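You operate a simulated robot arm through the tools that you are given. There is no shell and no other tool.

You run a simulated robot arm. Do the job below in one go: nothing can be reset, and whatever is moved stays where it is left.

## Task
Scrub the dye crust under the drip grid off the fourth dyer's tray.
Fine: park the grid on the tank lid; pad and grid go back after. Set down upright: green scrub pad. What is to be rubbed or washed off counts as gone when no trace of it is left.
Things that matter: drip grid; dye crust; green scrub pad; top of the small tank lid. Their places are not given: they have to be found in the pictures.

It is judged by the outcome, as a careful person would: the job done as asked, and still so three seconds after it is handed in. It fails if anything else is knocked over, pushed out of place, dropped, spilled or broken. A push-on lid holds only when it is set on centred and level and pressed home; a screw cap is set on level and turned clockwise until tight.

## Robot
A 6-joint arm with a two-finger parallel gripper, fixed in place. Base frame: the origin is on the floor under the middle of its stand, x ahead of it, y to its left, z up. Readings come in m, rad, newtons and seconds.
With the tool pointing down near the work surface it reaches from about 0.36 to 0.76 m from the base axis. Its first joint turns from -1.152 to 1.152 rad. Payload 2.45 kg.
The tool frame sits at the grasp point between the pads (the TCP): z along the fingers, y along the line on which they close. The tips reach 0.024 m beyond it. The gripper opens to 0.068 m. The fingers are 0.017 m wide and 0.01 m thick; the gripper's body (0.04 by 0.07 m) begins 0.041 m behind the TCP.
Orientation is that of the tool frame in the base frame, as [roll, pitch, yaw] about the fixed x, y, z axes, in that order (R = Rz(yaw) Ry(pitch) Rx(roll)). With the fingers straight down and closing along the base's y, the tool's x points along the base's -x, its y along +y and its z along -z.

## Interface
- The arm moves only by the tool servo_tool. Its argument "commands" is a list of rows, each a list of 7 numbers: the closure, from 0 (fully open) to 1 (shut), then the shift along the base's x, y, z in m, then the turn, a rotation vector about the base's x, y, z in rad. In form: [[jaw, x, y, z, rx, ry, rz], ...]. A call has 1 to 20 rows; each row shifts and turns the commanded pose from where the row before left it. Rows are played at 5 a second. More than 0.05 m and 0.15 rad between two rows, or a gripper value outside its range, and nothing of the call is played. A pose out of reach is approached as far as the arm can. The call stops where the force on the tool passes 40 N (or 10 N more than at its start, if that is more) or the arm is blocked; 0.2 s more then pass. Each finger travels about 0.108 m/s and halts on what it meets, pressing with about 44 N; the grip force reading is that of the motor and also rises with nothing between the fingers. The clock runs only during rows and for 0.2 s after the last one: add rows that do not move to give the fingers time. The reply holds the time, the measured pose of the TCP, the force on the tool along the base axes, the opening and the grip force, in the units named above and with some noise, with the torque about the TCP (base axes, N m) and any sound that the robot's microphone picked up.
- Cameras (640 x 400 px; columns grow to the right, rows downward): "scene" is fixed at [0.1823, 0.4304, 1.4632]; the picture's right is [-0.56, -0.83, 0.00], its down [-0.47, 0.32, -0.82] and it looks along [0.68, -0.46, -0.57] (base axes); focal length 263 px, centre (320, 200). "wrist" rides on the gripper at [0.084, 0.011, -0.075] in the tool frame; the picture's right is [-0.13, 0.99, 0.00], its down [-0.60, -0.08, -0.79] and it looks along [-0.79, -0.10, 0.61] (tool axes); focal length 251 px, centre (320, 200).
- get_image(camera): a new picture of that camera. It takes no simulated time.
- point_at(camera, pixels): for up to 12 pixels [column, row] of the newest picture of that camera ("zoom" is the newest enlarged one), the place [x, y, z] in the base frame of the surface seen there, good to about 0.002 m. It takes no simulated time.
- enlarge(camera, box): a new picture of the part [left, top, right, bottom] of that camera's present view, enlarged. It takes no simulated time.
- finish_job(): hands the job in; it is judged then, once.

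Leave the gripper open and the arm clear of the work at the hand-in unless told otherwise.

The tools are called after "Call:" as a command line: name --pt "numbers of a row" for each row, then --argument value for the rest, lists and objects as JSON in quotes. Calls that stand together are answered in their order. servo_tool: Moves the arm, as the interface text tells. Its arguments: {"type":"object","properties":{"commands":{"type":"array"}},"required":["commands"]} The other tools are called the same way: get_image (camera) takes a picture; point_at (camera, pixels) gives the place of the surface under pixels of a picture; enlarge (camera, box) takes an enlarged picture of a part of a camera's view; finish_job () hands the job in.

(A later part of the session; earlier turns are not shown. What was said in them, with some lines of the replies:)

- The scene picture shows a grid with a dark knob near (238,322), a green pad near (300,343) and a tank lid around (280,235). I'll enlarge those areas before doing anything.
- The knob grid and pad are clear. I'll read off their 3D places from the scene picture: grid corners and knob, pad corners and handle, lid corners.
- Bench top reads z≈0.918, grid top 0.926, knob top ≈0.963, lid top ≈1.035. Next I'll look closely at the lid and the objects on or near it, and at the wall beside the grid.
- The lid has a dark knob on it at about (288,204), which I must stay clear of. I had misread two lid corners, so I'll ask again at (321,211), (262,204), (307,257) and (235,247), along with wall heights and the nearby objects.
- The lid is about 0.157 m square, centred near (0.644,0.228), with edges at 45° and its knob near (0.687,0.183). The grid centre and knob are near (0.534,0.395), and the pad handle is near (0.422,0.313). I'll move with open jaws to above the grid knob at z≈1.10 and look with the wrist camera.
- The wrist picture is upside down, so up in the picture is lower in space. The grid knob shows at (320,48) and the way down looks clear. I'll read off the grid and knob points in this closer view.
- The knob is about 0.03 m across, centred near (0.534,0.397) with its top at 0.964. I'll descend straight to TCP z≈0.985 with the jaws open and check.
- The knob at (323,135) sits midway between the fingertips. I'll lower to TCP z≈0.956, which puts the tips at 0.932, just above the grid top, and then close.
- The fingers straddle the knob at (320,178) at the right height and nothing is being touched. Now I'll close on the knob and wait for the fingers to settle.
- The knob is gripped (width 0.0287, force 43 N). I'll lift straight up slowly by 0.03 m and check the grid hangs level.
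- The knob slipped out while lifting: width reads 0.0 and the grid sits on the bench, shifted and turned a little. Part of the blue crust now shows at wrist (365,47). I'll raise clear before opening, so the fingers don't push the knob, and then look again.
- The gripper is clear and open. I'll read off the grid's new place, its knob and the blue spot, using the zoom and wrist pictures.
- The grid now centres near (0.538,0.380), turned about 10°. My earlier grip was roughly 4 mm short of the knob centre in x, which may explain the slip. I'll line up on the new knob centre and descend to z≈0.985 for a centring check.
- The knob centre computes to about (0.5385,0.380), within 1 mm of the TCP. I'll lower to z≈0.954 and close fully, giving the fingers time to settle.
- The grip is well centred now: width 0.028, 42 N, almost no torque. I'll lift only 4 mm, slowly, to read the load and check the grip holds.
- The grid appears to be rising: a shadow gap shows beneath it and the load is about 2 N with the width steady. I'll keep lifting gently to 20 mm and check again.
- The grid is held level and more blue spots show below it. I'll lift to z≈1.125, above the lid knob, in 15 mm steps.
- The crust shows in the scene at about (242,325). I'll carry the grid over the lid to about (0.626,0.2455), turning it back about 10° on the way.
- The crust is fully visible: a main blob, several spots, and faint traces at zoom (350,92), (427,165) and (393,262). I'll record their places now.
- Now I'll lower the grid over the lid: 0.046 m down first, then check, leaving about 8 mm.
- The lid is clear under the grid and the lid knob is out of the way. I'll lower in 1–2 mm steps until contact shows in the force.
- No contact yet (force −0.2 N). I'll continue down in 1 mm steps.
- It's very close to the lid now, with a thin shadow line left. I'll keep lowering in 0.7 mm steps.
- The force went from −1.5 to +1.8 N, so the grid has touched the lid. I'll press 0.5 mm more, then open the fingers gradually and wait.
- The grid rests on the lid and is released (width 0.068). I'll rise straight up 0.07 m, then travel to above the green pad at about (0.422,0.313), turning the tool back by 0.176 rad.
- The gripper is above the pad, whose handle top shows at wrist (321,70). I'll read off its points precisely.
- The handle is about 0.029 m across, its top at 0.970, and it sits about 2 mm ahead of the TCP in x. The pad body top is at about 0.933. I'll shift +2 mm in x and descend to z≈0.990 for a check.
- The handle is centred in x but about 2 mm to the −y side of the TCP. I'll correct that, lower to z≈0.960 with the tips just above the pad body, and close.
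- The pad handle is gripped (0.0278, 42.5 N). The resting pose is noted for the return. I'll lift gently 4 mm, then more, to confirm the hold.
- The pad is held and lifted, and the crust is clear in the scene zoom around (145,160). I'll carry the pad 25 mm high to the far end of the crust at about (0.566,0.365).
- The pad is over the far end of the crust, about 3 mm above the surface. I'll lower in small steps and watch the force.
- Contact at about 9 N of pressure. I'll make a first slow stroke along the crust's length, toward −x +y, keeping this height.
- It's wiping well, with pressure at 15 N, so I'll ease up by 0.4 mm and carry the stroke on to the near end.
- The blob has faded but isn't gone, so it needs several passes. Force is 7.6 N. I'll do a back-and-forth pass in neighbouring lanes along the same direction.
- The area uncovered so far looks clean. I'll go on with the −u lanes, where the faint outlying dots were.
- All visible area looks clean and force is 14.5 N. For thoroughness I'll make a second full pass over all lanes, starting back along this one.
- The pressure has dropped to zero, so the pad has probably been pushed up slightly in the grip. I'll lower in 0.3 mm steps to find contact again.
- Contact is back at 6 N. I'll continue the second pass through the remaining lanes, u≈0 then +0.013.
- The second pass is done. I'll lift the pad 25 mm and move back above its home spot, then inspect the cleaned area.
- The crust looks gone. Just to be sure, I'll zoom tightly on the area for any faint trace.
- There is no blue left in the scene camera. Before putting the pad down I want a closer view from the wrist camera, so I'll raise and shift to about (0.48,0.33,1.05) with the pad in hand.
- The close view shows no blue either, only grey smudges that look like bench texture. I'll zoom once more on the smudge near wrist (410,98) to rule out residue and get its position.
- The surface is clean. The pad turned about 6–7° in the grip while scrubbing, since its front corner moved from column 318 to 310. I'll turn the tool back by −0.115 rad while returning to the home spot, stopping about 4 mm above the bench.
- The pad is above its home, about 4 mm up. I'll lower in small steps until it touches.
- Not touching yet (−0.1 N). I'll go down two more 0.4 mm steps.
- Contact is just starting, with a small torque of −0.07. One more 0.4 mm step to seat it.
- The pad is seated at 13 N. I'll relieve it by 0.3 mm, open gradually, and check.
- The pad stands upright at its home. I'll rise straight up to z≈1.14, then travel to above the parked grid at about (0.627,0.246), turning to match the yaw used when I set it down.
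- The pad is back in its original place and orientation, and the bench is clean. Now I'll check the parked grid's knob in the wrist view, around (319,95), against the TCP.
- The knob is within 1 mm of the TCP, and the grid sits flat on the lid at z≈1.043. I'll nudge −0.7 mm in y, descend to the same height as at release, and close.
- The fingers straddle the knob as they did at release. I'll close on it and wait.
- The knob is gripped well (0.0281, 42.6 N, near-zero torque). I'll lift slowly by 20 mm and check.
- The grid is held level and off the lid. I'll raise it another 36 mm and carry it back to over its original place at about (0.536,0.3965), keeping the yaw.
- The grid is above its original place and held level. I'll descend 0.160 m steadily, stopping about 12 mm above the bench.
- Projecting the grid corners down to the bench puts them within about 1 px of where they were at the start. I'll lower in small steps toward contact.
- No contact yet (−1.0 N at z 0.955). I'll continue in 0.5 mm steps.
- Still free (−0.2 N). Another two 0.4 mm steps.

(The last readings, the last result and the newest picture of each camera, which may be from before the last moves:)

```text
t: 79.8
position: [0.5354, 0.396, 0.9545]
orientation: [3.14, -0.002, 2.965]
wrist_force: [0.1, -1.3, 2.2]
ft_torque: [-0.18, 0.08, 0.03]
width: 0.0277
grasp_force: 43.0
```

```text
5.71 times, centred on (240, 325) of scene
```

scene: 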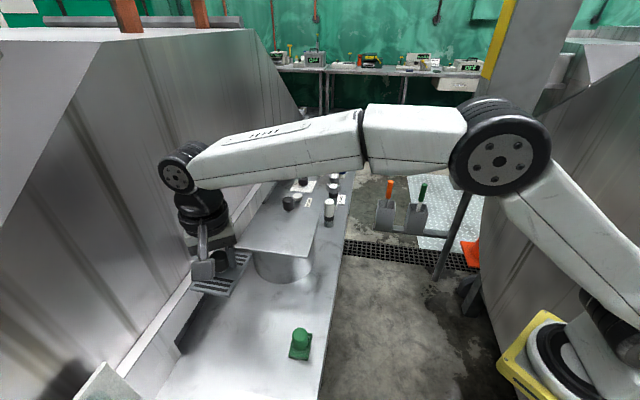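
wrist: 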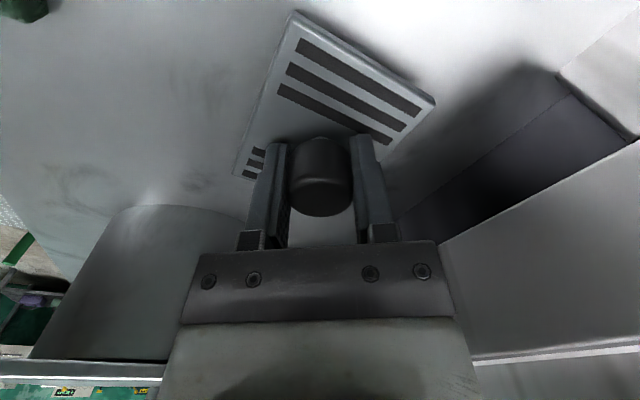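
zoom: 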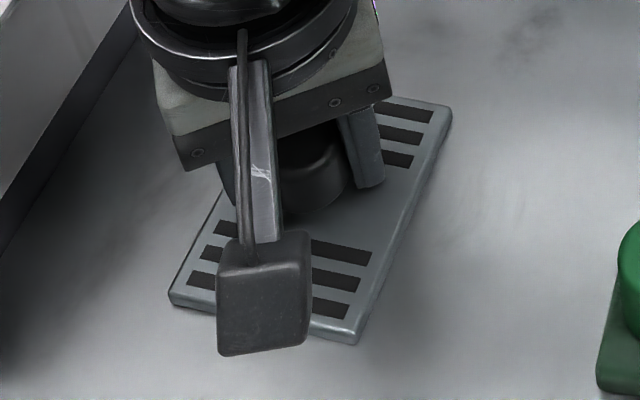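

The grid has touched (2.2 N, torque rising), and its corners at zoom (452,105), (355,343) and (168,295) match the start. I'll press 0.4 mm to seat it flat, then open gradually.

Call:
servo_tool --pt "1 0 0 -0.0003 0 0 0" --pt "1 0 0 0 0 0 0" --pt "0.6 0 0 0 0 0 0" --pt "0.5 0 0 0 0 0 0" --pt "0.3 0 0 0 0 0 0" --pt "0 0 0 0 0 0 0" --pt "0 0 0 0 0 0 0"

Call:
get_image --camera "wrist"

Call:
enlarge --camera "scene" --box '[200, 290, 280, 360]'

```text
t: 81.4
position: [0.5363, 0.3967, 0.9537]
orientation: [3.141, -0.002, 2.964]
wrist_force: [0.8, -0.3, 0.3]
ft_torque: [0.01, -0.02, 0.02]
width: 0.068
grasp_force: 0.1
```

```text
taken
```

wrist: 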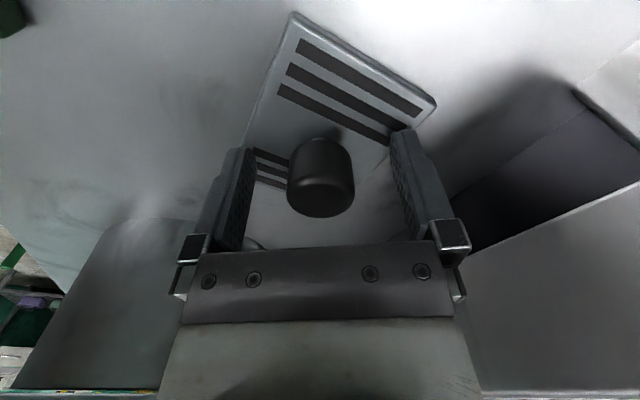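

```text
5.71 times, centred on (240, 325) of scene
```

zoom: 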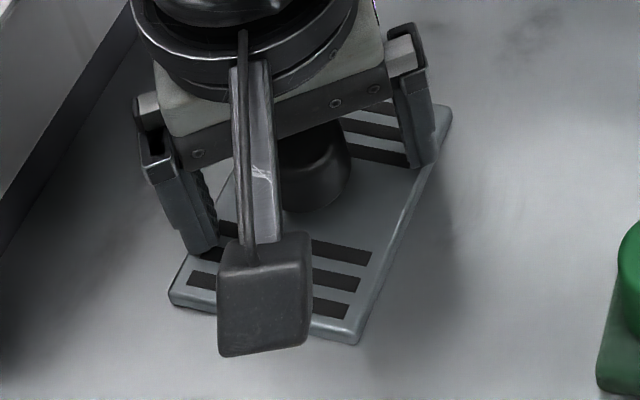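

The grid is released and flat. I'll rise straight up slowly, then withdraw to near the starting pose, clear of the work, and take a final look.

Call:
servo_tool --pt "0 0 0 0.01 0 0 0" --pt "0 0 0 0.015 0 0 0" --pt "0 0 0 0.025 0 0 0" --pt "0 0 0 0.03 0 0 0" --pt "0 0 0 0.04 0 0 0" --pt "0 0 0 0.04 0 0 0" --pt "0 0 0 0.04 0 0 0" --pt "0 -0.012 -0.04 0.015 0 0 0.022" --pt "0 -0.012 -0.04 0.015 0 0 0.022" --pt "0 -0.012 -0.04 0.015 0 0 0.022" --pt "0 -0.012 -0.04 0.015 0 0 0.022" --pt "0 -0.012 -0.04 0.015 0 0 0.022" --pt "0 -0.012 -0.04 0.015 0 0 0.022" --pt "0 -0.012 -0.04 0.015 0 0 0.022" --pt "0 0 0 0 0 0 0" --pt "0 0 0 0 0 0 0"

Call:
get_image --camera "scene"

Call:
enlarge --camera "scene" --box '[180, 270, 340, 370]'

Call:
enlarge --camera "scene" --box '[220, 120, 380, 300]'

```text
t: 84.8
position: [0.4503, 0.1165, 1.2567]
orientation: [3.142, -0.002, 3.118]
wrist_force: [-0.1, -0.1, 0.3]
ft_torque: [-0.02, 0.03, 0.0]
width: 0.0681
grasp_force: 0.1
```

```text
taken
```

scene: 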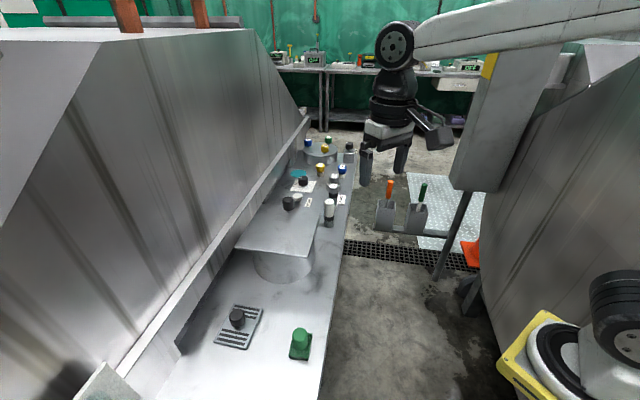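

```text
4.00 times, centred on (260, 320) of scene
```

zoom: 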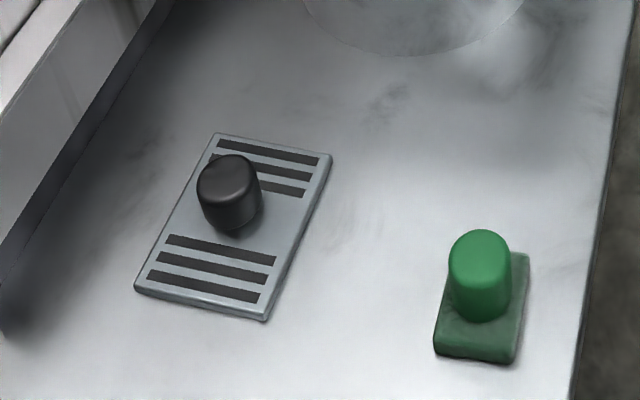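

```text
2.22 times, centred on (300, 210) of scene
```

zoom: 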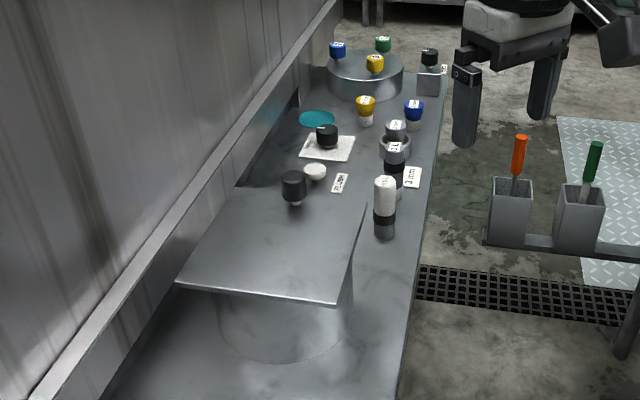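

The final pictures match the start. The grid is back, with corners at zoom (213,133), (331,153), (266,320) and (136,290). The pad is upright at home, the lid and other objects have not moved, and no blue is left. The gripper is open and the arm is clear, so I'm handing in.

Call:
finish_job

```text
The job is handed in.
```

The dye crust is scrubbed off the tray. Neither camera shows any blue, and I checked at high zoom before putting the grid back over it.

- **Drip grid:** it was parked on the tank lid during the scrub and is back in its original place, matching the first picture to about a pixel. On my first lift the knob slipped out of the gripper. The grid slid about 2 cm and turned about 10° on the tray; I gripped it again on centre and corrected the turn.
- **Green scrub pad:** it stands upright at its original spot and orientation.
- **Everything else:** the lid, its knob and the bottles look unmoved in the final pictures.

The gripper is open and the arm is clear of the work.
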